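You operate a simulated robot arm through the tools that you are given. There is no shell and no other tool.

You are at the controls of a simulated robot arm. One attempt, no reset.

TASK
Get the strainer ready to open: shut inlet and outlet, vent it, drain it, then free both white latches.
Fine: wait till the level tube is empty; the lid stays on.

The check looks at the end state, three seconds after you hand in, the way a careful person would. Anything else that was tipped, shoved, dropped, spilled or broken makes it a failure. A push-on lid holds only when it is set on centred and level and pressed home; a screw cap is set on level and turned clockwise until tight.

THE ROBOT
A 7-joint arm with a three-finger gripper, fixed in place. Base frame: the origin is on the floor under the middle of its stand, x ahead of it, y to its left, z up. Readings come in m, rad, newtons and seconds.
It reaches about 1.342 m from its shoulder. Its first joint turns from -2.897 to 2.897 rad. Payload 2.69 kg.
Tool frame: the origin (TCP) lies between the finger pads and is the grasp point; the fingertips stand 0.03 m ahead of it; z points along the fingers, y is the line along which they close. The gripper opens to 0.128 m; its body begins 0.117 m behind the TCP.
Orientation is that of the tool frame in the base frame, as a unit quaternion [x, y, z, w]. With the fingers straight down and closing along the base's y, the tool's x points along the base's -x, its y along +y and its z along -z.

THE INTERFACE
- The arm moves only by the tool move_arm. Its argument "increments" is a list of rows, each an object of numbers (a shift or turn left out is 0, a gripper value left out holds the last): "tx", "ty", "tz": the shift along the tool's x, y, z in units of 25 mm (1.0 is 25 mm); "wx", "wy", "wz": the turn, a rotation vector about the tool's x, y, z in units of 8 degrees (1.0 is 8 degrees); "fingers": the finger opening in m, from 0 to 0.128. In form: [{"tx": .., "ty": .., "tz": .., "wx": .., "wy": .., "wz": .., "fingers": ..}, ...]. A call has 1 to 20 rows; each row shifts and turns the commanded pose from where the row before left it, along the tool's axes as they then stand. A call with a number of a shift or a turn outside -1 to 1 is refused whole. A row lasts 0.2 s, in which the tool goes at most 0.05 m and 0.15 rad; a call with a longer step from one row to the next is refused whole, and so is a gripper value outside its range. Where a pose cannot be reached the arm comes as near as it can. A force on the tool above 40 N (or 10 N above the force at the start of the call, whichever is more), or a blocked arm, ends the call early, and 0.2 s more pass. Each finger travels about 0.127 m/s and halts on what it meets, pressing with about 25 N; the grip force reading is that of the motor and also rises with nothing between the fingers. The clock runs only during rows and for 0.2 s after the last one: add rows that do not move to give the fingers time. It gives the time, the measured TCP pose, the force on the tool (base axes), the opening and the grip force at its end, in the units of the frame above (readings bear some noise), with the torque about the TCP (base axes, N m) and any sound that the robot's microphone picked up.
- Cameras (640 x 400 px; columns grow to the right, rows downward): "scene" is fixed at [0.0502, 0.4985, 1.5469]; the picture's right is [-0.71, -0.70, 0.00], its down [-0.44, 0.45, -0.78] and it looks along [0.55, -0.55, -0.63] (base axes); focal length 349 px, centre (320, 200). "wrist" rides on the gripper at [0.058, 0.054, -0.131] in the tool frame; the picture's right is [-0.68, 0.74, 0.00], its down [-0.62, -0.57, -0.55] and it looks along [-0.40, -0.37, 0.84] (tool axes); focal length 234 px, centre (320, 200). There is no depth. A picture from a camera that has moved, and an enlarged one, comes with that camera's place and axes in the base frame and with its lens.
- get_image(camera): a new picture of that camera. No time passes.
- raise_lower(by): moves the trunk up (or, below 0, down) by that many m; the arm rides with it, the base frame stays. It gives what a move gives, with no picture.
- close_up(camera, box): a new picture of the part [left, top, right, bottom] of that camera's present view, enlarged. No time passes.
- hand_in(): hands the job in; it is judged then, once.

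Nothing tells you positions but the pictures and the camera data. Unless the task says otherwise, let go and move clear before handing in.

The tools are called after "Request:" as name(argument=value, ...) on one line, values as JSON. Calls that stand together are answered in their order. move_arm: Moves the arm, as the interface text tells. Its arguments: {"type":"object","properties":{"increments":{"type":"array","items":{"type":"object","properties":{"tx":{"type":"number"},"ty":{"type":"number"},"tz":{"type":"number"},"wx":{"type":"number"},"wy":{"type":"number"},"wz":{"type":"number"},"fingers":{"type":"number"}}}}},"required":["increments"]} The other tools are called the same way: raise_lower (by) moves the trunk up or down; get_image (camera) takes a picture; close_up (camera, box) takes an enlarged picture of a part of a camera's view; hand_in () hands the job in.

At the start:

```text
t: 0.0
position: [0.6403, 0.2671, 1.2265]
ee_rot: [0.0, 1.0, 0.0, 0.0]
force: [0.1, -0.1, -0.1]
moment: [-0.04, 0.01, -0.01]
finger_gap: 0.1279
finger_force: 0.1
trunk travel left (down, up): [-0.15, 0.2]
```

scene: 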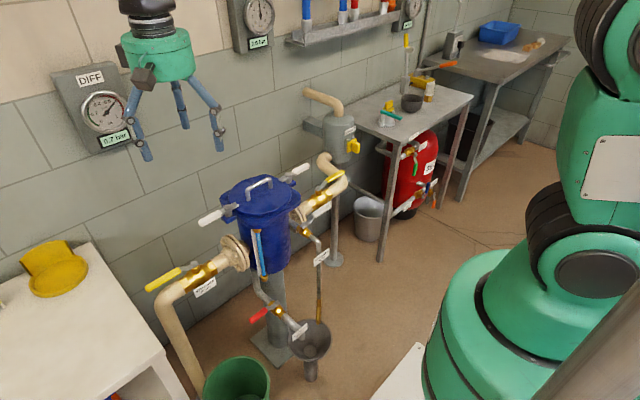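
wrist: 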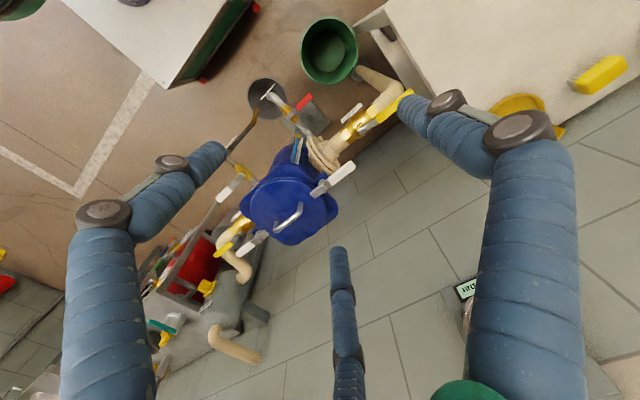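

I see a blue strainer with two yellow-handled valves (either side), a red-handled drain valve below, a vent line with a small valve, and two white latches on the lid. Let me look closer before moving.

Request:
close_up(camera="scene", box=[140, 140, 360, 280])

Request:
close_up(camera="scene", box=[220, 220, 350, 390])

Request:
close_up(camera="wrist", box=[200, 60, 420, 280])

Request:
close_up(camera="scene", box=[40, 0, 300, 160])

```text
2.86 times, centred on (250, 210) of scene
camera zoom: at [0.0502, 0.4985, 1.5469], right [-0.71, -0.7, 0.0], down [-0.44, 0.45, -0.78], along [0.55, -0.55, -0.63], focal length 996 px, centre (520, 171)
```

zoom: 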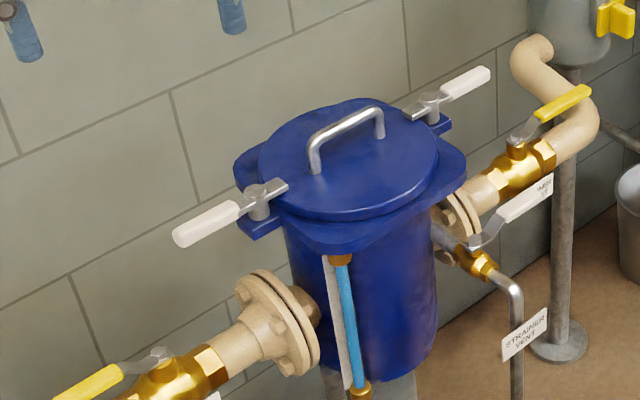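

```text
2.35 times, centred on (285, 305) of scene
camera zoom: at [0.0502, 0.4985, 1.5469], right [-0.71, -0.7, 0.0], down [-0.44, 0.45, -0.78], along [0.55, -0.55, -0.63], focal length 821 px, centre (402, -47)
```

zoom: 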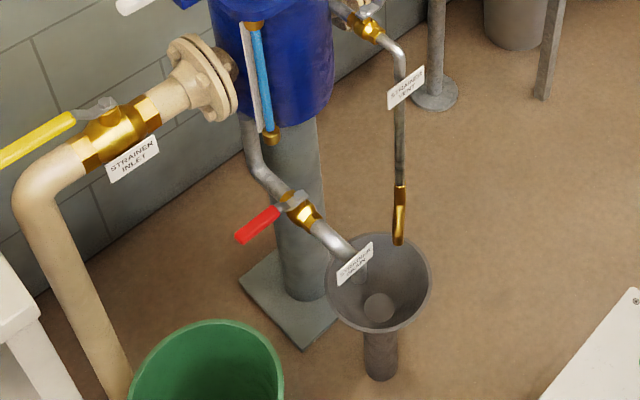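

```text
1.82 times, centred on (310, 170) of wrist
camera zoom: at [0.5822, 0.3201, 1.3571], right [0.68, 0.74, 0.0], down [0.62, -0.57, 0.55], along [0.4, -0.37, -0.84], focal length 426 px, centre (338, 254)
```

zoom: 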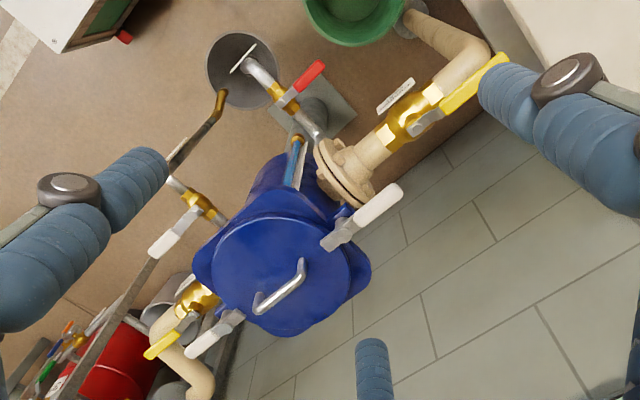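

```text
2.46 times, centred on (170, 80) of scene
camera zoom: at [0.0502, 0.4985, 1.5469], right [-0.71, -0.7, 0.0], down [-0.44, 0.45, -0.78], along [0.55, -0.55, -0.63], focal length 858 px, centre (689, 495)
```

zoom: 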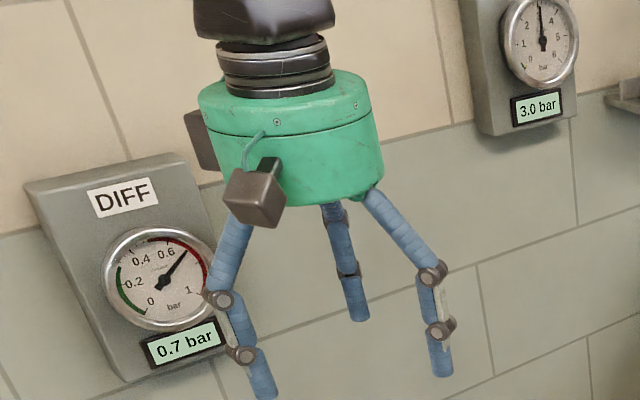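

The strainer centre seems to be near (0.784, 0.02) with its lid at z≈0.87, pipes running along y; inlet valve pivot near (0.784, 0.278, 0.76), outlet near (0.787, -0.25, 0.745). I'll move the open hand back and lower it for closer wrist views before touching anything.

Request:
move_arm(increments=[{"tx": 0.7, "ty": 0.4, "tz": 0.88}, {"tx": 0.7, "ty": 0.4, "tz": 0.88}, {"tx": 0.7, "ty": 0.4, "tz": 0.88}, {"tx": 0.7, "ty": 0.4, "tz": 0.88}, {"tx": 0.7, "ty": 0.4, "tz": 0.88}, {"tx": 0.7, "ty": 0.4, "tz": 0.88}, {"tx": 0.7, "ty": 0.4, "tz": 0.88}, {"tx": 0.7, "ty": 0.4, "tz": 0.88}])

Request:
get_image(camera="wrist")

Request:
get_image(camera="scene")

```text
t: 1.8
position: [0.5008, 0.3466, 1.0491]
ee_rot: [0.0, 1.0, 0.0, 0.0]
force: [0.2, -1.2, 1.0]
moment: [0.01, 0.01, -0.03]
finger_gap: 0.1282
finger_force: 0.0
trunk travel left (down, up): [-0.15, 0.2]
```

```text
taken
camera wrist: at [0.4434, 0.4004, 1.18], right [0.68, 0.74, 0.0], down [0.62, -0.57, 0.55], along [0.41, -0.37, -0.84], focal length 234 px, centre (320, 200)
```

wrist: 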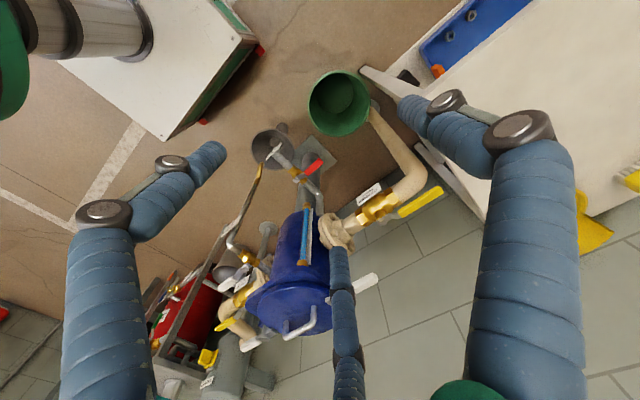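

```text
taken
```

scene: 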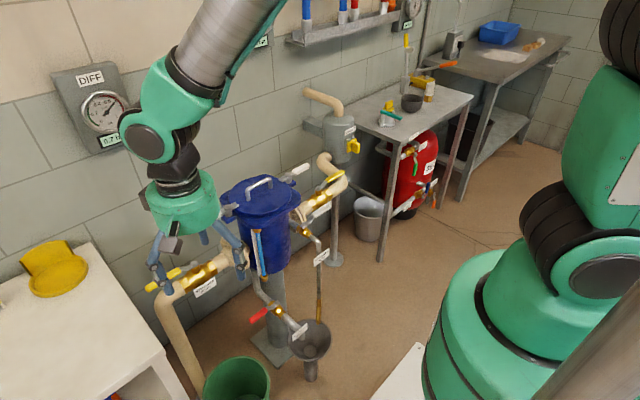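

Request:
close_up(camera="wrist", box=[320, 160, 460, 250])

Request:
close_up(camera="wrist", box=[200, 200, 400, 350])

Request:
close_up(camera="wrist", box=[230, 110, 360, 220])

Request:
close_up(camera="scene", box=[270, 150, 350, 210])

Request:
close_up(camera="scene", box=[270, 190, 350, 260])

```text
4.44 times, centred on (390, 205) of wrist
camera zoom: at [0.4434, 0.4004, 1.18], right [0.68, 0.74, 0.0], down [0.62, -0.57, 0.55], along [0.41, -0.37, -0.84], focal length 1041 px, centre (9, 178)
```

zoom: 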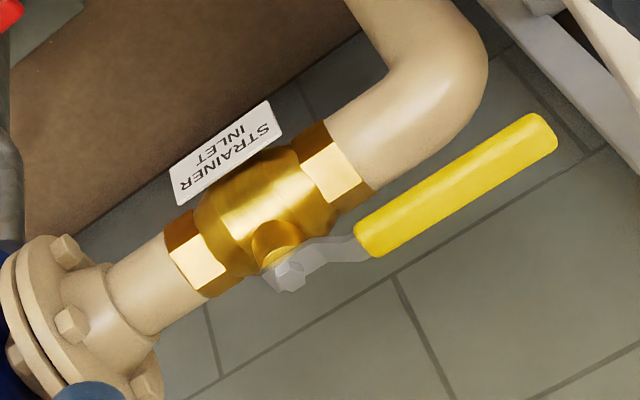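

```text
2.67 times, centred on (300, 275) of wrist
camera zoom: at [0.4434, 0.4004, 1.18], right [0.68, 0.74, 0.0], down [0.62, -0.57, 0.55], along [0.41, -0.37, -0.84], focal length 624 px, centre (373, 0)
```

zoom: 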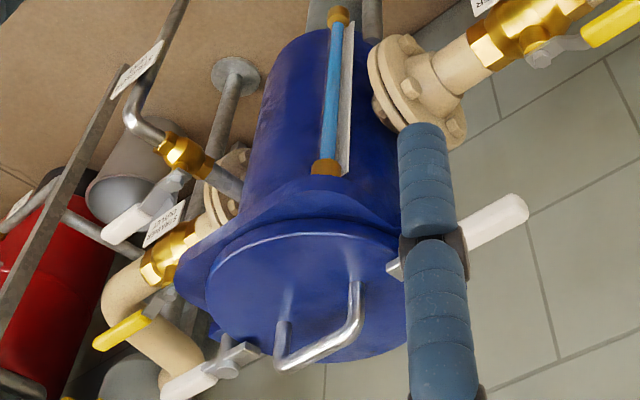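

```text
3.64 times, centred on (295, 165) of wrist
camera zoom: at [0.4434, 0.4004, 1.18], right [0.68, 0.74, 0.0], down [0.62, -0.57, 0.55], along [0.41, -0.37, -0.84], focal length 852 px, centre (411, 327)
```

zoom: 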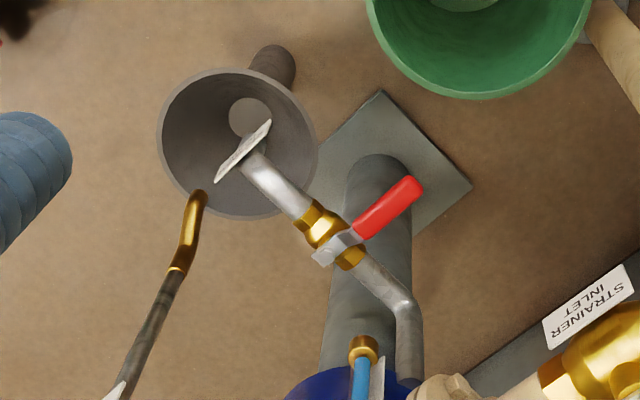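

```text
6.67 times, centred on (310, 180) of scene
camera zoom: at [0.0502, 0.4985, 1.5469], right [-0.71, -0.7, 0.0], down [-0.44, 0.45, -0.78], along [0.55, -0.55, -0.63], focal length 2325 px, centre (387, 333)
```

zoom: 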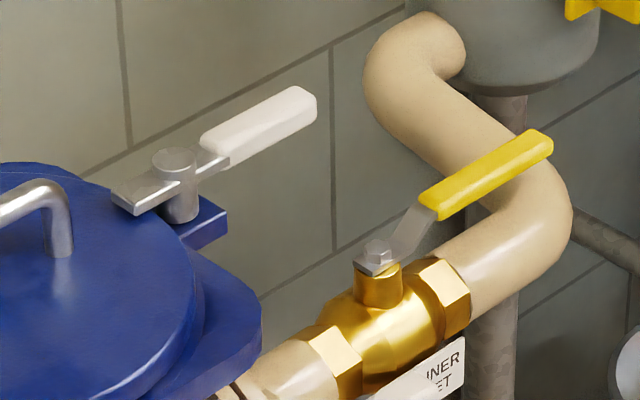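

```text
5.71 times, centred on (310, 225) of scene
camera zoom: at [0.0502, 0.4985, 1.5469], right [-0.71, -0.7, 0.0], down [-0.44, 0.45, -0.78], along [0.55, -0.55, -0.63], focal length 1993 px, centre (377, 57)
```

zoom: 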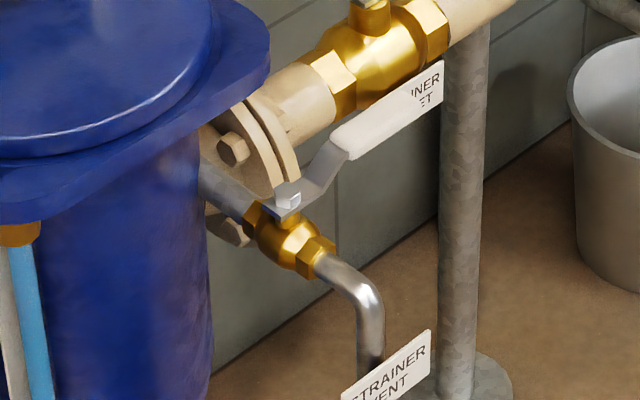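

Latches are flat bars pivoting on vertical posts, levers are one-sided quarter-turn handles (inlet/outlet parallel to the pipe = open; vent and drain perpendicular = closed). Next I close the fingers to see what shape I have for pushing.

Request:
move_arm(increments=[{"fingers": 0.0}, {"fingers": 0.0}, {"fingers": 0.0}, {"fingers": 0.0}, {"fingers": 0.0}, {"fingers": 0.0}])

Request:
get_image(camera="wrist")

Request:
close_up(camera="scene", box=[100, 150, 300, 310])

```text
t: 3.2
position: [0.5008, 0.3473, 1.0473]
ee_rot: [0.001, 1.0, 0.0, 0.0]
force: [0.0, 0.8, -0.5]
moment: [-0.01, 0.03, 0.0]
finger_gap: 0.002
finger_force: 24.7
trunk travel left (down, up): [-0.15, 0.2]
```

```text
taken
camera wrist: at [0.4435, 0.4001, 1.1799], right [0.68, 0.74, 0.0], down [0.62, -0.57, 0.55], along [0.4, -0.37, -0.84], focal length 234 px, centre (320, 200)
```

wrist: 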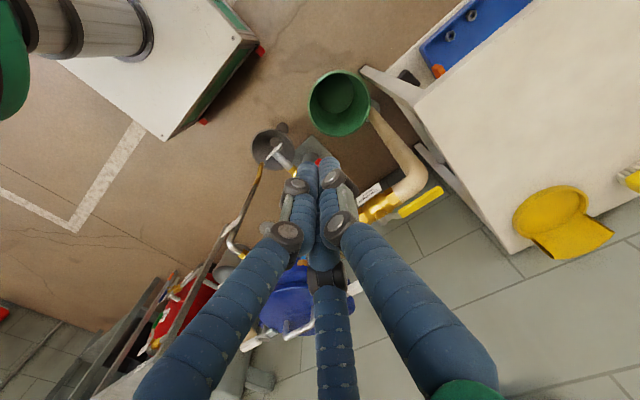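

```text
2.50 times, centred on (200, 230) of scene
camera zoom: at [0.0502, 0.4985, 1.5469], right [-0.71, -0.7, 0.0], down [-0.44, 0.45, -0.78], along [0.55, -0.55, -0.63], focal length 872 px, centre (620, 125)
```

zoom: 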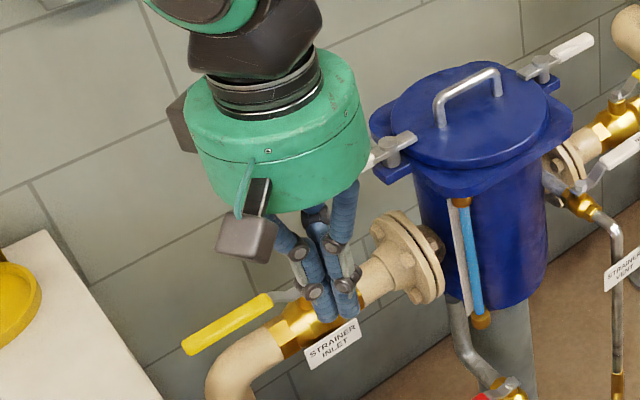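

The closed fingers form a compact pusher about 5 cm wide. I'll go to the robot side of the inlet lever (lever from about y=0.33 to 0.42, z≈0.775) and lower there.

Request:
move_arm(increments=[{"tx": -1, "ty": 0.19, "tz": 0.735}, {"tx": -1, "ty": 0.19, "tz": 0.735}, {"tx": -1, "ty": 0.19, "tz": 0.735}, {"tx": -1, "ty": 0.19, "tz": 0.735}, {"tx": -1, "ty": 0.19, "tz": 0.735}, {"tx": -1, "ty": 0.19, "tz": 0.735}, {"tx": -1, "ty": 0.19, "tz": 0.735}, {"tx": -1, "ty": 0.19, "tz": 0.735}, {"tz": 0.9}, {"tz": 0.9}, {"tz": 0.9}, {"tz": 0.9}, {"tz": 0.9}])

Request:
get_image(camera="wrist")

Request:
close_up(camera="scene", box=[100, 180, 260, 310])

```text
t: 6.0
position: [0.6992, 0.3845, 0.7899]
ee_rot: [-0.001, 1.0, 0.0, 0.0]
force: [0.1, 0.4, 0.6]
moment: [-0.01, 0.01, -0.03]
finger_gap: 0.0023
finger_force: 24.7
trunk travel left (down, up): [-0.15, 0.2]
```

```text
taken
camera wrist: at [0.642, 0.4377, 0.9207], right [0.68, 0.74, 0.0], down [0.62, -0.57, 0.55], along [0.4, -0.37, -0.84], focal length 234 px, centre (320, 200)
```

wrist: 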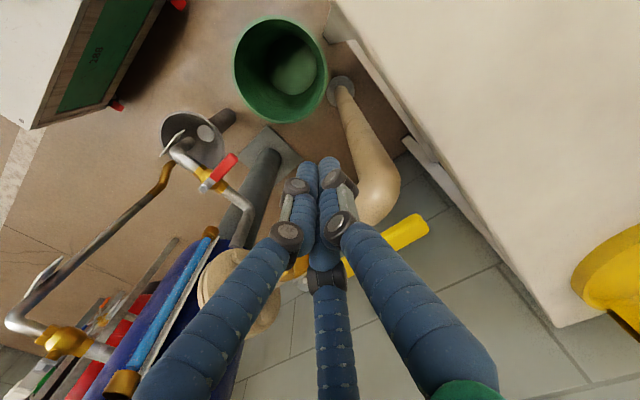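

```text
3.08 times, centred on (180, 245) of scene
camera zoom: at [0.0502, 0.4985, 1.5469], right [-0.71, -0.7, 0.0], down [-0.44, 0.45, -0.78], along [0.55, -0.55, -0.63], focal length 1073 px, centre (751, 62)
```

zoom: 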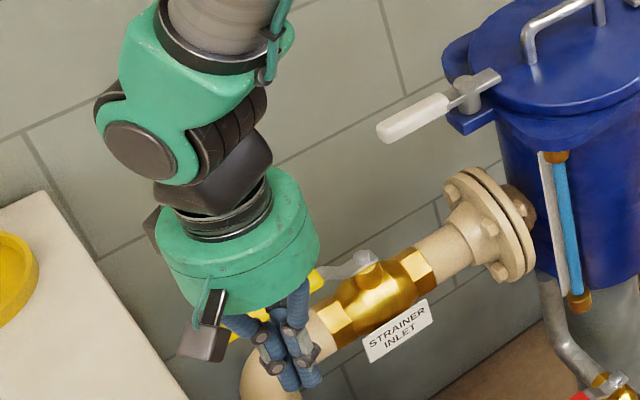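

Fingers are beside the lever, on the robot side. I'll push gently toward the wall (clockwise) and watch force and lever motion.

Request:
move_arm(increments=[{"tx": -0.5}, {"tx": -0.5}, {"tx": -0.4}, {"tx": -0.4}, {"tx": -0.4}, {"tx": -0.4}, {}])

Request:
get_image(camera="wrist")

Request:
close_up(camera="scene", box=[100, 180, 260, 310])

```text
t: 7.6
position: [0.7629, 0.3857, 0.7899]
ee_rot: [0.0, 1.0, 0.0, -0.001]
force: [-13.0, 4.0, 3.0]
moment: [0.01, 0.2, 0.01]
finger_gap: 0.0023
finger_force: 24.9
trunk travel left (down, up): [-0.15, 0.2]
```

```text
taken
camera wrist: at [0.7065, 0.4386, 0.9208], right [0.68, 0.74, 0.0], down [0.62, -0.56, 0.55], along [0.4, -0.37, -0.84], focal length 234 px, centre (320, 200)
```

wrist: 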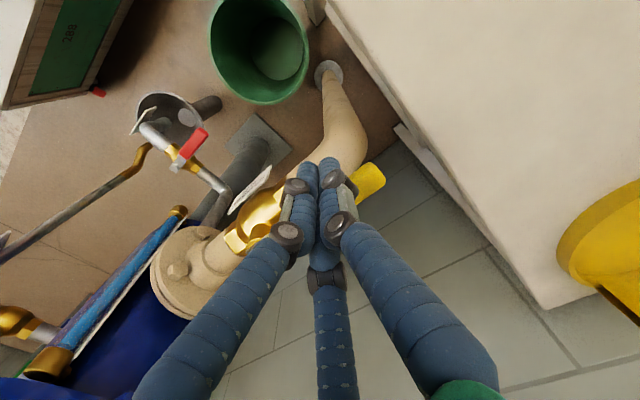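

```text
3.08 times, centred on (180, 245) of scene
camera zoom: at [0.0502, 0.4985, 1.5469], right [-0.71, -0.7, 0.0], down [-0.44, 0.45, -0.78], along [0.55, -0.55, -0.63], focal length 1073 px, centre (751, 62)
```

zoom: 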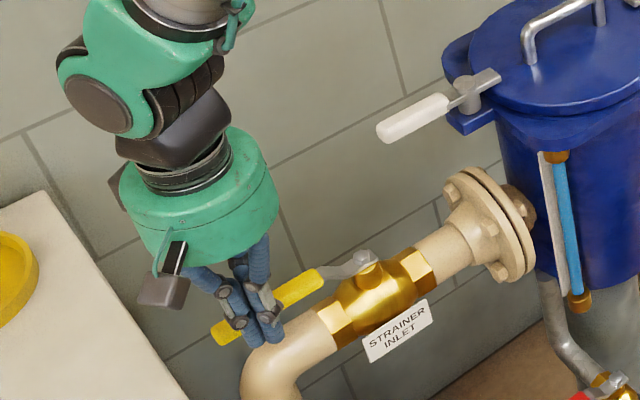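

Contact with about 13 N but the lever hasn't visibly moved yet. I'll push a little more in small steps.

Request:
move_arm(increments=[{"tx": -0.3}, {"tx": -0.3}, {}])

Request:
close_up(camera="scene", box=[100, 180, 260, 310])

```text
t: 8.0
position: [0.7628, 0.3862, 0.787]
ee_rot: [-0.001, 1.0, -0.003, -0.006]
force: [-12.3, 0.4, 0.9]
moment: [0.19, 0.12, -0.06]
finger_gap: 0.002
finger_force: 25.0
trunk travel left (down, up): [-0.15, 0.2]
stopped in row 1: the force on the tool passed its limit at 47 N (the readings are from after the stop); the commanded pose is now the measured one
```

```text
3.08 times, centred on (180, 245) of scene
camera zoom: at [0.0502, 0.4985, 1.5469], right [-0.71, -0.7, 0.0], down [-0.44, 0.45, -0.78], along [0.55, -0.55, -0.63], focal length 1073 px, centre (751, 62)
```

zoom: 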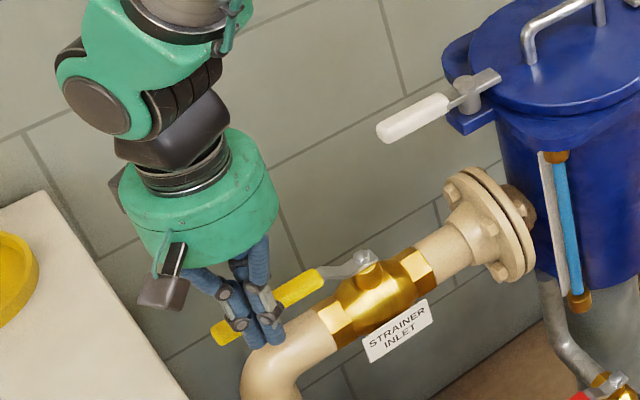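

The lever refuses in that direction at 47 N, so it is against its stop; it must close the other way. I'll back off, lift over the lever and come down on the wall side.

Request:
move_arm(increments=[{"tx": 0.6}, {"tx": 0.6}, {"tz": -1}, {"tz": -1}, {"tz": -1}, {"tx": -1}, {"tx": -1}, {"tx": -1}, {"tx": -1}, {"tx": -1}, {"tx": -0.4}, {"tz": 0.9}, {"tz": 1}, {"tz": 1}])

Request:
get_image(camera="wrist")

Request:
close_up(camera="scene", box=[100, 180, 260, 310])

```text
t: 11.0
position: [0.8709, 0.3857, 0.7918]
ee_rot: [-0.001, 1.0, -0.001, -0.003]
force: [0.3, -1.1, 0.7]
moment: [-0.01, 0.01, -0.01]
finger_gap: 0.0022
finger_force: 24.8
trunk travel left (down, up): [-0.15, 0.2]
```

```text
taken
camera wrist: at [0.8149, 0.438, 0.9221], right [0.68, 0.74, -0.01], down [0.62, -0.56, 0.55], along [0.4, -0.37, -0.84], focal length 234 px, centre (320, 200)
```

wrist: 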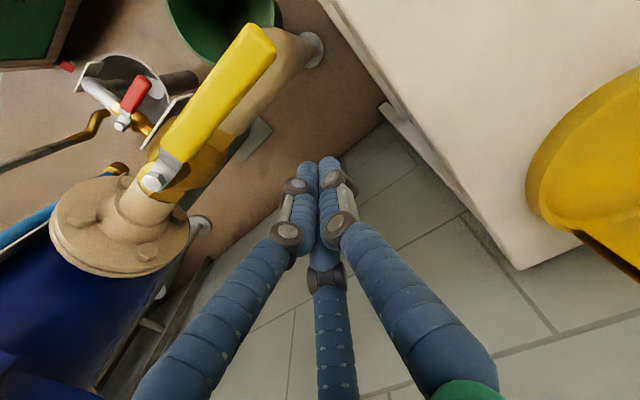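

```text
3.08 times, centred on (180, 245) of scene
camera zoom: at [0.0502, 0.4985, 1.5469], right [-0.71, -0.7, 0.0], down [-0.44, 0.45, -0.78], along [0.55, -0.55, -0.63], focal length 1073 px, centre (751, 62)
```

zoom: 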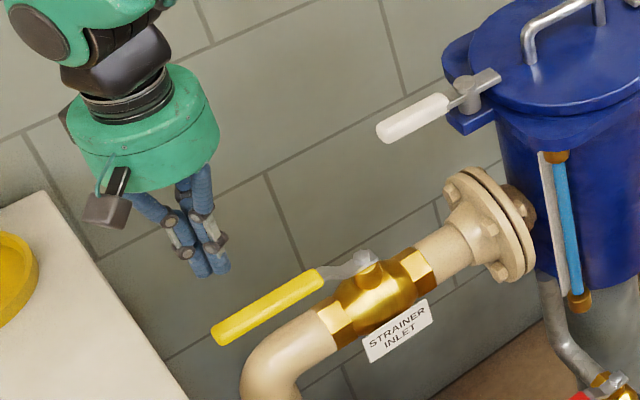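

The hand is on the wall side of the inlet lever. Now push gently toward the robot.

Request:
move_arm(increments=[{"tx": 0.5}, {"tx": 0.5}, {"tx": 0.4}, {"tx": 0.4}, {"tx": 0.3}, {"tx": 0.3}, {"tx": 0.3}, {"tx": 0.3}, {"tx": 0.3}, {}])

Request:
close_up(camera="scene", box=[100, 180, 260, 310])

```text
t: 13.2
position: [0.7882, 0.3847, 0.792]
ee_rot: [0.0, 1.0, -0.002, -0.004]
force: [0.2, -0.2, -0.7]
moment: [0.02, 0.02, 0.01]
finger_gap: 0.0022
finger_force: 24.8
trunk travel left (down, up): [-0.15, 0.2]
```

```text
3.08 times, centred on (180, 245) of scene
camera zoom: at [0.0502, 0.4985, 1.5469], right [-0.71, -0.7, 0.0], down [-0.44, 0.45, -0.78], along [0.55, -0.55, -0.63], focal length 1073 px, centre (751, 62)
```

zoom: 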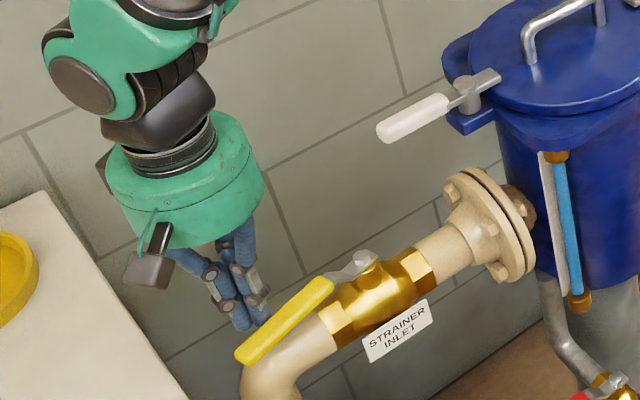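

The lever swings freely this way. I'll continue along the arc.

Request:
move_arm(increments=[{"tx": 0.56}, {"tx": 0.56}, {"tx": 0.46, "ty": -0.2}, {"tx": 0.46, "ty": -0.2}, {"tx": 0.46, "ty": -0.3}, {"tx": 0.46, "ty": -0.3}, {"tx": 0.36, "ty": -0.42}, {"tx": 0.36, "ty": -0.42}, {}])

Request:
close_up(camera="scene", box=[100, 180, 260, 310])

Request:
get_image(camera="wrist")

```text
t: 15.2
position: [0.6981, 0.3406, 0.79]
ee_rot: [-0.002, 1.0, -0.002, -0.004]
force: [-0.2, 0.3, 0.2]
moment: [0.05, 0.02, -0.02]
finger_gap: 0.0021
finger_force: 25.2
trunk travel left (down, up): [-0.15, 0.2]
```

```text
3.08 times, centred on (180, 245) of scene
camera zoom: at [0.0502, 0.4985, 1.5469], right [-0.71, -0.7, 0.0], down [-0.44, 0.45, -0.78], along [0.55, -0.55, -0.63], focal length 1073 px, centre (751, 62)
```

zoom: 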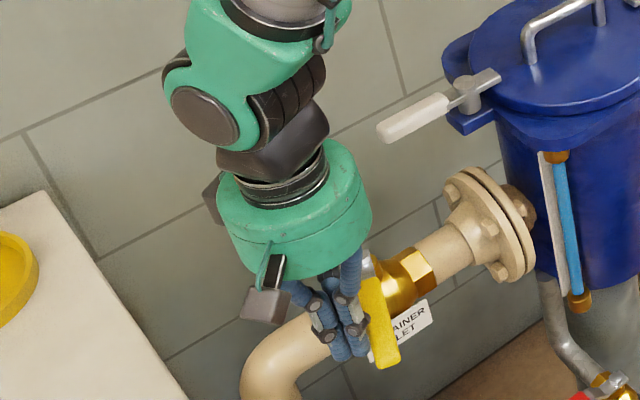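

```text
taken
camera wrist: at [0.6411, 0.393, 0.9217], right [0.68, 0.74, -0.01], down [0.62, -0.56, 0.54], along [0.4, -0.37, -0.84], focal length 234 px, centre (320, 200)
```

wrist: 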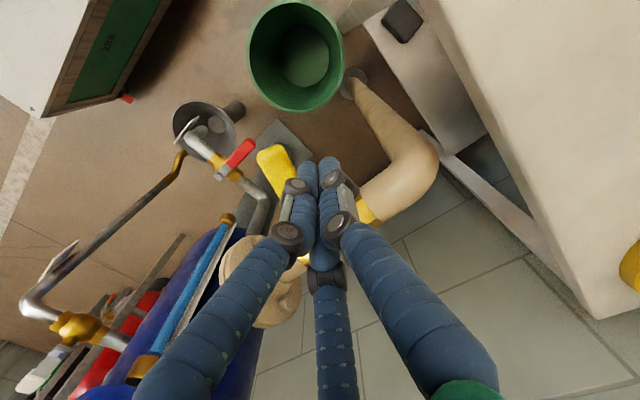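

Lever is around 72° now. Continue in -y until the closed stop is felt.

Request:
move_arm(increments=[{"tx": 0.24, "ty": -0.5}, {"tx": 0.24, "ty": -0.5}, {"ty": -0.2}, {"ty": -0.2}, {"ty": -0.2}, {}])

Request:
close_up(camera="scene", box=[100, 180, 260, 310])

Request:
get_image(camera="wrist")

```text
t: 16.8
position: [0.6847, 0.3028, 0.7931]
ee_rot: [-0.002, 1.0, 0.0, -0.003]
force: [-2.2, 17.1, -5.0]
moment: [0.41, 0.2, -0.04]
finger_gap: 0.0023
finger_force: 25.2
trunk travel left (down, up): [-0.15, 0.2]
stopped in row 6: the force on the tool passed its limit at 41 N (the readings are from after the stop); the commanded pose is now the measured one
```

```text
3.08 times, centred on (180, 245) of scene
camera zoom: at [0.0502, 0.4985, 1.5469], right [-0.71, -0.7, 0.0], down [-0.44, 0.45, -0.78], along [0.55, -0.55, -0.63], focal length 1073 px, centre (751, 62)
```

zoom: 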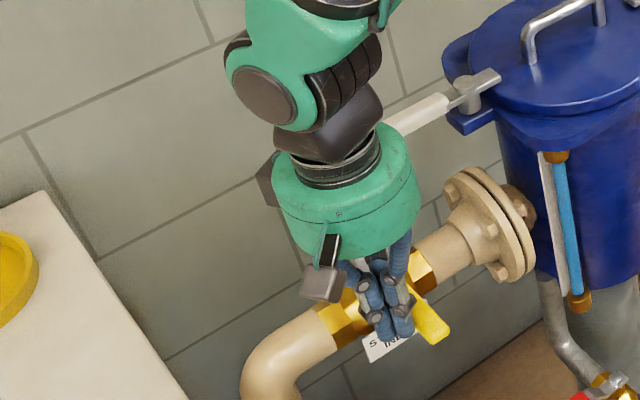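

```text
taken
camera wrist: at [0.6286, 0.3555, 0.9238], right [0.67, 0.74, -0.01], down [0.62, -0.56, 0.55], along [0.4, -0.37, -0.84], focal length 234 px, centre (320, 200)
```

wrist: 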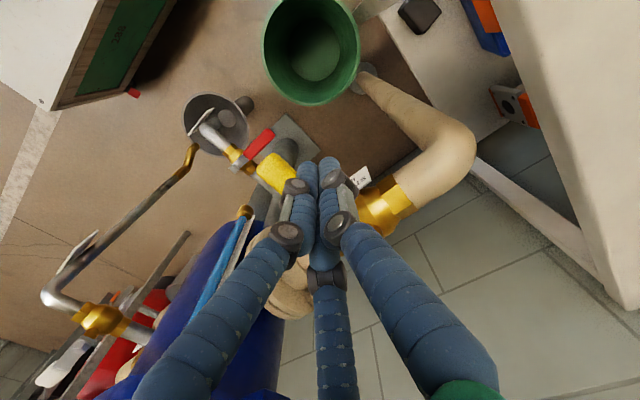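

Inlet lever is now perpendicular and firmly at its stop (closed). I'll back away, rise, and travel above the strainer toward the outlet side for a look.

Request:
move_arm(increments=[{"ty": 0.5}, {"ty": 0.7}, {"tz": -0.9}, {"tz": -0.95}, {"tz": -0.95}, {"tz": -0.95}, {"tz": -0.95}, {"tz": -0.95}, {"tz": -0.95}, {"tz": -0.95}, {"tz": -0.95}, {"tz": -0.95}, {"tz": -0.95}, {"tx": 0.2, "ty": -1}, {"tx": 0.2, "ty": -1}, {"tx": 0.2, "ty": -1}, {"tx": 0.2, "ty": -1}, {"tx": 0.2, "ty": -1}, {"tx": 0.2, "ty": -1}, {"tx": 0.2, "ty": -1}])

Request:
close_up(camera="scene", box=[100, 180, 260, 310])

Request:
move_arm(increments=[{"tx": 0.2, "ty": -1}, {"tx": 0.2, "ty": -1}, {"tx": 0.2, "ty": -1}, {"tx": 0.2, "ty": -1}, {"tx": 0.2, "ty": -1}, {"tx": 0.2, "ty": -1}, {"ty": -1}, {"ty": -1}, {"ty": -1}, {"ty": -1}, {"ty": -1}, {"ty": -1}, {"ty": -1}, {"ty": -1}, {"ty": -1}, {"ty": -1}, {"ty": -1}, {"ty": -1}, {"ty": -1}])

Request:
get_image(camera="wrist")

Request:
get_image(camera="scene")

```text
t: 21.0
position: [0.6522, 0.1565, 1.0537]
ee_rot: [-0.001, 1.0, -0.001, -0.003]
force: [0.5, -0.6, 0.8]
moment: [0.0, 0.03, 0.01]
finger_gap: 0.0025
finger_force: 24.0
trunk travel left (down, up): [-0.15, 0.2]
```

```text
3.08 times, centred on (180, 245) of scene
camera zoom: at [0.0502, 0.4985, 1.5469], right [-0.71, -0.7, 0.0], down [-0.44, 0.45, -0.78], along [0.55, -0.55, -0.63], focal length 1073 px, centre (751, 62)
```

zoom: 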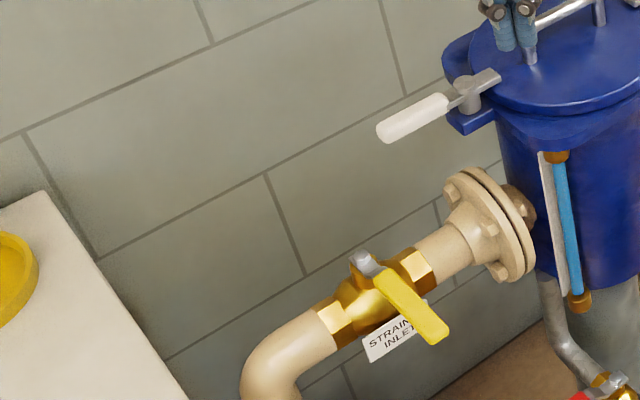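

```text
t: 25.0
position: [0.6237, -0.3199, 1.0557]
ee_rot: [-0.001, 1.0, -0.001, -0.004]
force: [-0.4, 0.4, 1.1]
moment: [-0.03, -0.02, 0.01]
finger_gap: 0.0021
finger_force: 24.5
trunk travel left (down, up): [-0.15, 0.2]
```

```text
taken
camera wrist: at [0.5669, -0.2664, 1.1859], right [0.67, 0.74, -0.01], down [0.62, -0.56, 0.55], along [0.4, -0.37, -0.84], focal length 234 px, centre (320, 200)
```

wrist: 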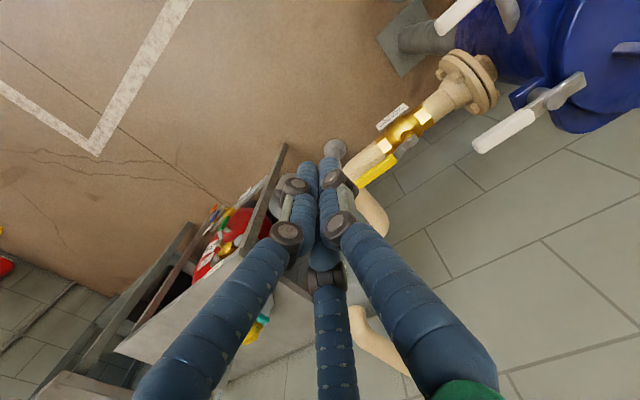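

```text
taken
```

scene: 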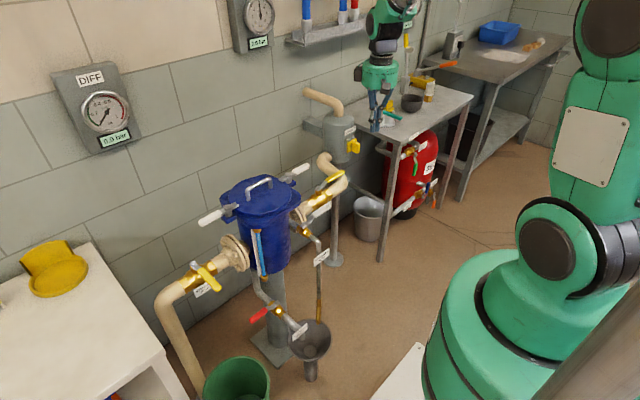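

The DIFF gauge has dropped to 0.0, so the inlet is shut. Now close looks at the outlet area and gauges.

Request:
close_up(camera="wrist", box=[320, 60, 480, 260])

Request:
close_up(camera="wrist", box=[430, 0, 640, 160])

Request:
close_up(camera="scene", box=[40, 0, 300, 160])

Request:
close_up(camera="scene", box=[270, 80, 390, 220])

```text
2.00 times, centred on (400, 160) of wrist
camera zoom: at [0.5669, -0.2664, 1.1859], right [0.67, 0.74, -0.01], down [0.62, -0.56, 0.55], along [0.4, -0.37, -0.84], focal length 468 px, centre (160, 280)
```

zoom: 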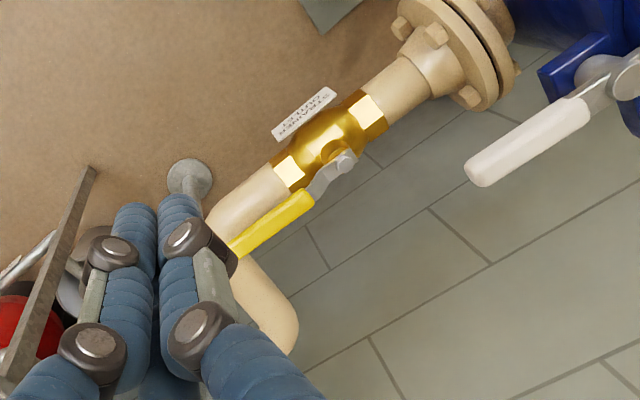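

```text
2.50 times, centred on (535, 80) of wrist
camera zoom: at [0.5669, -0.2664, 1.1859], right [0.67, 0.74, -0.01], down [0.62, -0.56, 0.55], along [0.4, -0.37, -0.84], focal length 585 px, centre (-218, 500)
```

zoom: 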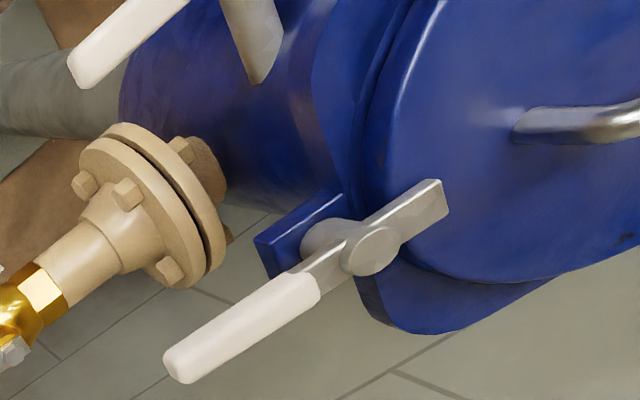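

```text
2.46 times, centred on (170, 80) of scene
camera zoom: at [0.0502, 0.4985, 1.5469], right [-0.71, -0.7, 0.0], down [-0.44, 0.45, -0.78], along [0.55, -0.55, -0.63], focal length 858 px, centre (689, 495)
```

zoom: 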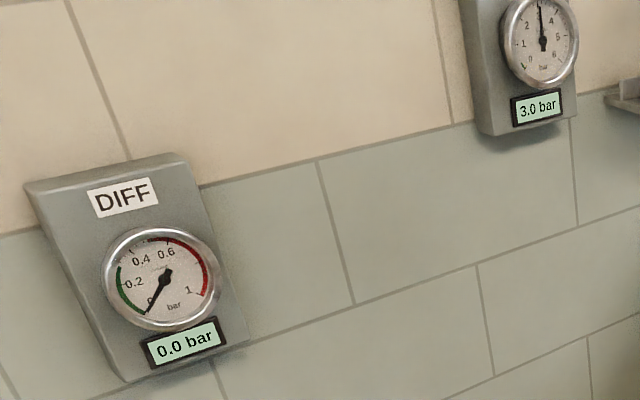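

```text
2.86 times, centred on (330, 150) of scene
camera zoom: at [0.0502, 0.4985, 1.5469], right [-0.71, -0.7, 0.0], down [-0.44, 0.45, -0.78], along [0.55, -0.55, -0.63], focal length 996 px, centre (291, 343)
```

zoom: 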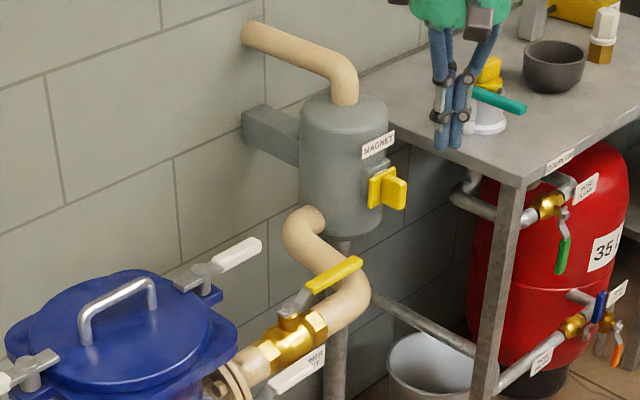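

Outlet pivot is at about (0.783, -0.238), lever along -y at z≈0.77. I'll go to its wall side, above first, then lower with a check on clearance from the magnet filter.

Request:
move_arm(increments=[{"tx": -0.96}, {"tx": -0.96}, {"tx": -0.96}, {"tx": -0.96}, {"tx": -0.96}, {"tx": -0.96}, {"tx": -0.96}, {"tx": -0.96}, {"tx": -0.96}, {"tx": -0.96}, {"tz": 0.9}, {"tz": 0.9}, {"tz": 0.9}, {"tz": 0.9}])

Request:
get_image(camera="wrist")

Request:
close_up(camera="scene", box=[240, 80, 400, 220])

```text
t: 28.0
position: [0.8612, -0.3178, 0.9618]
ee_rot: [-0.001, 1.0, -0.001, -0.004]
force: [0.4, 0.0, -0.9]
moment: [-0.02, -0.01, -0.02]
finger_gap: 0.0022
finger_force: 24.8
trunk travel left (down, up): [-0.15, 0.2]
```

```text
taken
camera wrist: at [0.8049, -0.2653, 1.0925], right [0.67, 0.74, -0.01], down [0.62, -0.56, 0.55], along [0.4, -0.37, -0.84], focal length 234 px, centre (320, 200)
```

wrist: 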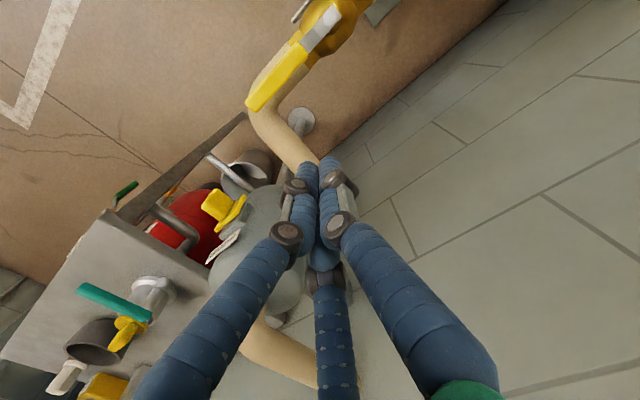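

```text
2.86 times, centred on (320, 150) of scene
camera zoom: at [0.0502, 0.4985, 1.5469], right [-0.71, -0.7, 0.0], down [-0.44, 0.45, -0.78], along [0.55, -0.55, -0.63], focal length 996 px, centre (320, 343)
```

zoom: 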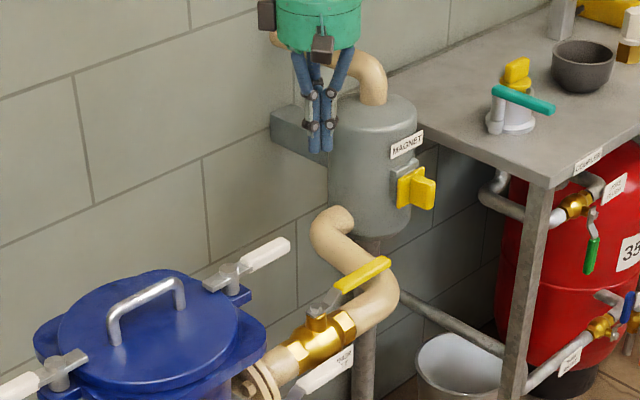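

Clearance from the filter looks adequate (≥4 cm). Lowering to lever height.

Request:
move_arm(increments=[{"tz": 0.85}, {"tz": 0.85}, {"tz": 0.85}, {"tz": 0.85}, {"tz": 0.85}, {"tz": 0.85}, {"tz": 0.85}, {"tz": 0.85}])

Request:
get_image(camera="wrist")

Request:
close_up(camera="scene", box=[240, 80, 400, 220])

```text
t: 29.8
position: [0.8626, -0.3206, 0.7929]
ee_rot: [0.0, 1.0, -0.001, -0.002]
force: [0.0, -1.0, 0.2]
moment: [0.0, -0.01, -0.02]
finger_gap: 0.0022
finger_force: 25.0
trunk travel left (down, up): [-0.15, 0.2]
```

```text
taken
camera wrist: at [0.8051, -0.2666, 0.9248], right [0.67, 0.74, 0.0], down [0.62, -0.56, 0.55], along [0.4, -0.37, -0.84], focal length 234 px, centre (320, 200)
```

wrist: 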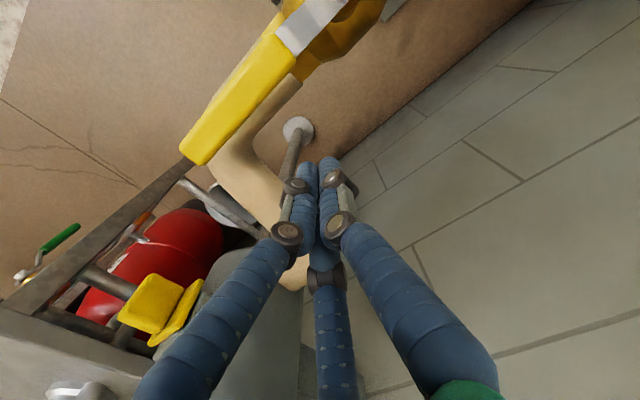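

```text
2.86 times, centred on (320, 150) of scene
camera zoom: at [0.0502, 0.4985, 1.5469], right [-0.71, -0.7, 0.0], down [-0.44, 0.45, -0.78], along [0.55, -0.55, -0.63], focal length 996 px, centre (320, 343)
```

zoom: 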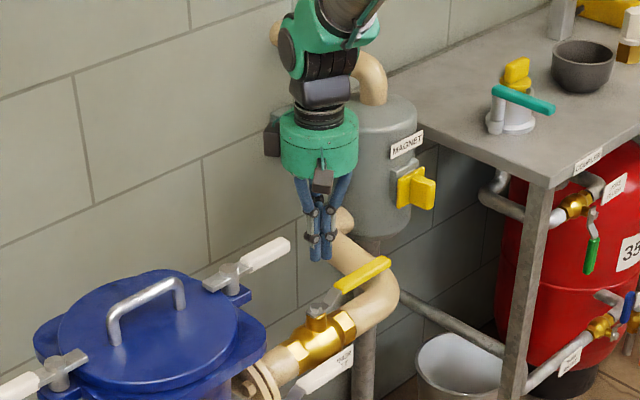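

In position. Now push the outlet lever gently toward the robot.

Request:
move_arm(increments=[{"tx": 0.5}, {"tx": 0.4}, {"tx": 0.4}, {"tx": 0.3}, {"tx": 0.3}, {"tx": 0.3}, {"tx": 0.3}, {"tx": 0.3}, {}])

Request:
close_up(camera="scene", box=[240, 80, 400, 220])

```text
t: 31.8
position: [0.7919, -0.3199, 0.7939]
ee_rot: [-0.001, 1.0, -0.001, -0.003]
force: [-1.5, -0.9, 0.1]
moment: [-0.01, -0.01, -0.01]
finger_gap: 0.0022
finger_force: 24.7
trunk travel left (down, up): [-0.15, 0.2]
```

```text
2.86 times, centred on (320, 150) of scene
camera zoom: at [0.0502, 0.4985, 1.5469], right [-0.71, -0.7, 0.0], down [-0.44, 0.45, -0.78], along [0.55, -0.55, -0.63], focal length 996 px, centre (320, 343)
```

zoom: 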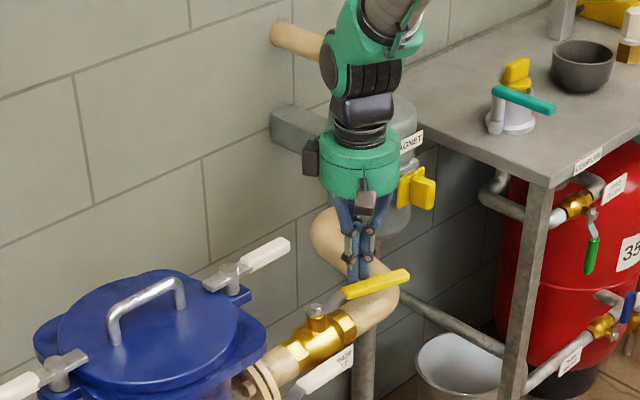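

It moves freely this way. Continue along the arc to about 75°.

Request:
move_arm(increments=[{"tx": 0.58, "ty": -0.04}, {"tx": 0.58, "ty": -0.04}, {"tx": 0.43, "ty": 0.12}, {"tx": 0.43, "ty": 0.12}, {"tx": 0.37, "ty": 0.28}, {"tx": 0.37, "ty": 0.28}, {"tx": 0.3, "ty": 0.36}, {"tx": 0.3, "ty": 0.36}, {}])

Request:
close_up(camera="scene", box=[240, 80, 400, 220])

Request:
get_image(camera="wrist")

```text
t: 33.8
position: [0.7082, -0.282, 0.7944]
ee_rot: [-0.001, 1.0, -0.001, -0.004]
force: [0.0, 0.1, 0.8]
moment: [-0.01, -0.01, -0.03]
finger_gap: 0.0022
finger_force: 25.3
trunk travel left (down, up): [-0.15, 0.2]
```

```text
2.86 times, centred on (320, 150) of scene
camera zoom: at [0.0502, 0.4985, 1.5469], right [-0.71, -0.7, 0.0], down [-0.44, 0.45, -0.78], along [0.55, -0.55, -0.63], focal length 996 px, centre (320, 343)
```

zoom: 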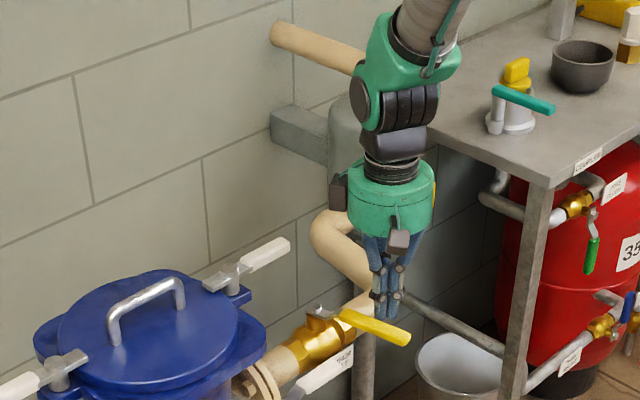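

```text
taken
camera wrist: at [0.6513, -0.2296, 0.9252], right [0.67, 0.74, -0.01], down [0.62, -0.56, 0.55], along [0.4, -0.37, -0.84], focal length 234 px, centre (320, 200)
```

wrist: 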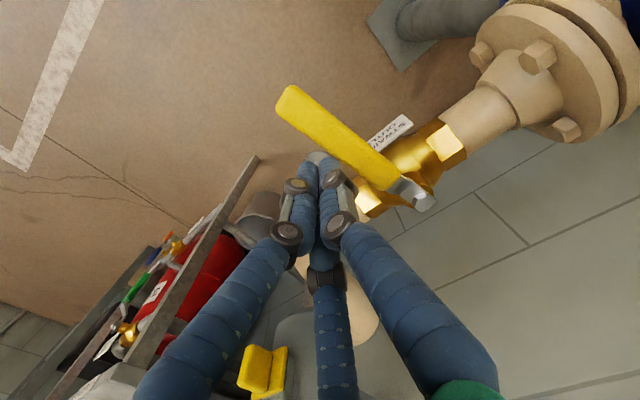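

About 70° closed now; continue +y to the stop.

Request:
move_arm(increments=[{"tx": 0.18, "ty": 0.42}, {"tx": 0.18, "ty": 0.42}, {"ty": 0.2}, {"ty": 0.2}, {"ty": 0.2}, {"ty": 0.2}, {}])

Request:
close_up(camera="scene", box=[240, 120, 400, 260])

Request:
get_image(camera="wrist")

```text
t: 34.5
position: [0.7012, -0.2669, 0.795]
ee_rot: [-0.001, 1.0, -0.003, 0.001]
force: [-0.8, -17.1, -3.7]
moment: [-0.4, -0.05, 0.0]
finger_gap: 0.0019
finger_force: 25.1
trunk travel left (down, up): [-0.15, 0.2]
stopped in row 3: the force on the tool passed its limit at 48 N (the readings are from after the stop); the commanded pose is now the measured one
```

```text
2.86 times, centred on (320, 190) of scene
camera zoom: at [0.0502, 0.4985, 1.5469], right [-0.71, -0.7, 0.0], down [-0.44, 0.45, -0.78], along [0.55, -0.55, -0.63], focal length 996 px, centre (320, 229)
```

zoom: 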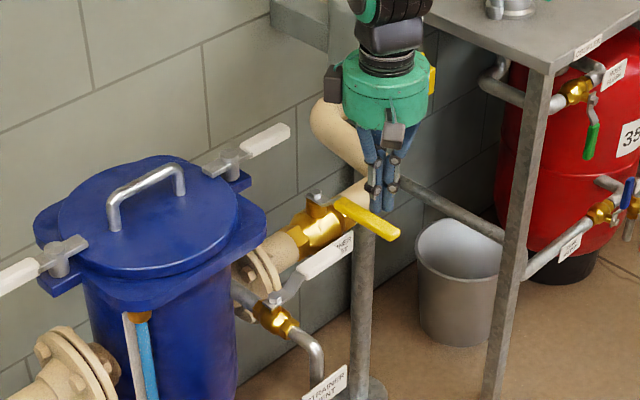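

```text
taken
camera wrist: at [0.6441, -0.2129, 0.9261], right [0.68, 0.74, 0.0], down [0.62, -0.56, 0.55], along [0.4, -0.38, -0.83], focal length 234 px, centre (320, 200)
```

wrist: 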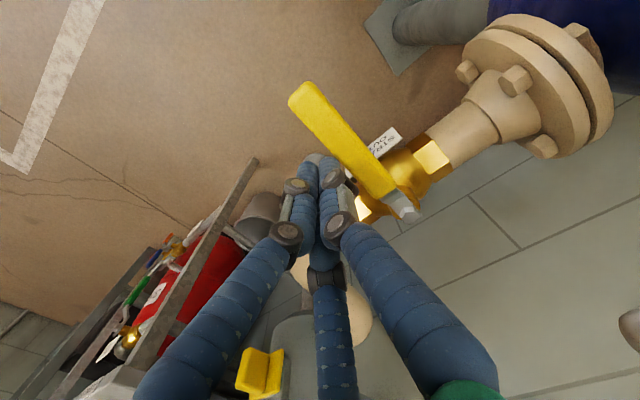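

Outlet lever now lies along -x at its stop (closed). I'll back off, rise and look at the vent from above-front.

Request:
move_arm(increments=[{"ty": -0.6}, {"ty": -0.6}, {"tz": -0.9}, {"tz": -0.95}, {"tz": -0.95}, {"tz": -0.95}, {"tz": -0.95}, {"tz": -0.95}, {"tz": -0.95}, {"tz": -0.95}, {"tx": 0.9, "ty": 1}, {"tx": 0.9, "ty": 1}, {"tx": 0.9, "ty": 1}, {"tx": 0.9, "ty": 1}, {"tx": 0.9, "ty": 1}, {"tx": 0.9, "ty": 1}, {"tx": 0.9, "ty": 1}, {"tx": 0.9, "ty": 1}, {"tx": 0.9, "ty": 1}, {}])

Request:
get_image(camera="wrist")

Request:
get_image(camera="scene")

```text
t: 38.7
position: [0.4976, -0.0669, 0.9837]
ee_rot: [0.0, 1.0, -0.003, 0.0]
force: [0.1, 0.1, 0.4]
moment: [-0.01, -0.04, 0.02]
finger_gap: 0.002
finger_force: 25.1
trunk travel left (down, up): [-0.15, 0.2]
```

```text
taken
camera wrist: at [0.4407, -0.0135, 1.1152], right [0.68, 0.74, 0.0], down [0.62, -0.56, 0.55], along [0.4, -0.38, -0.83], focal length 234 px, centre (320, 200)
```

wrist: 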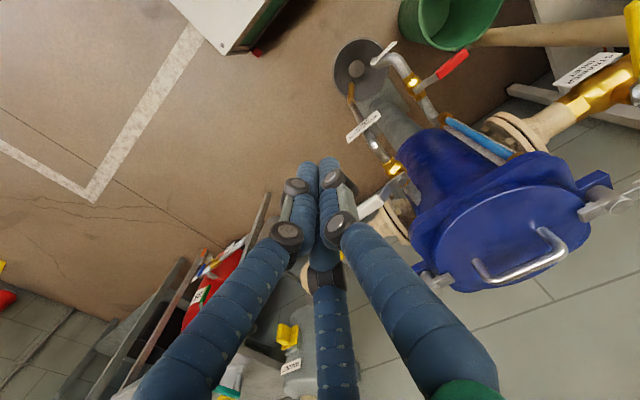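

```text
taken
```

scene: 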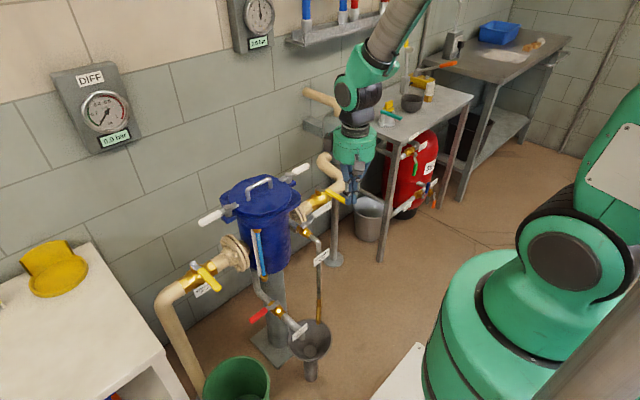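

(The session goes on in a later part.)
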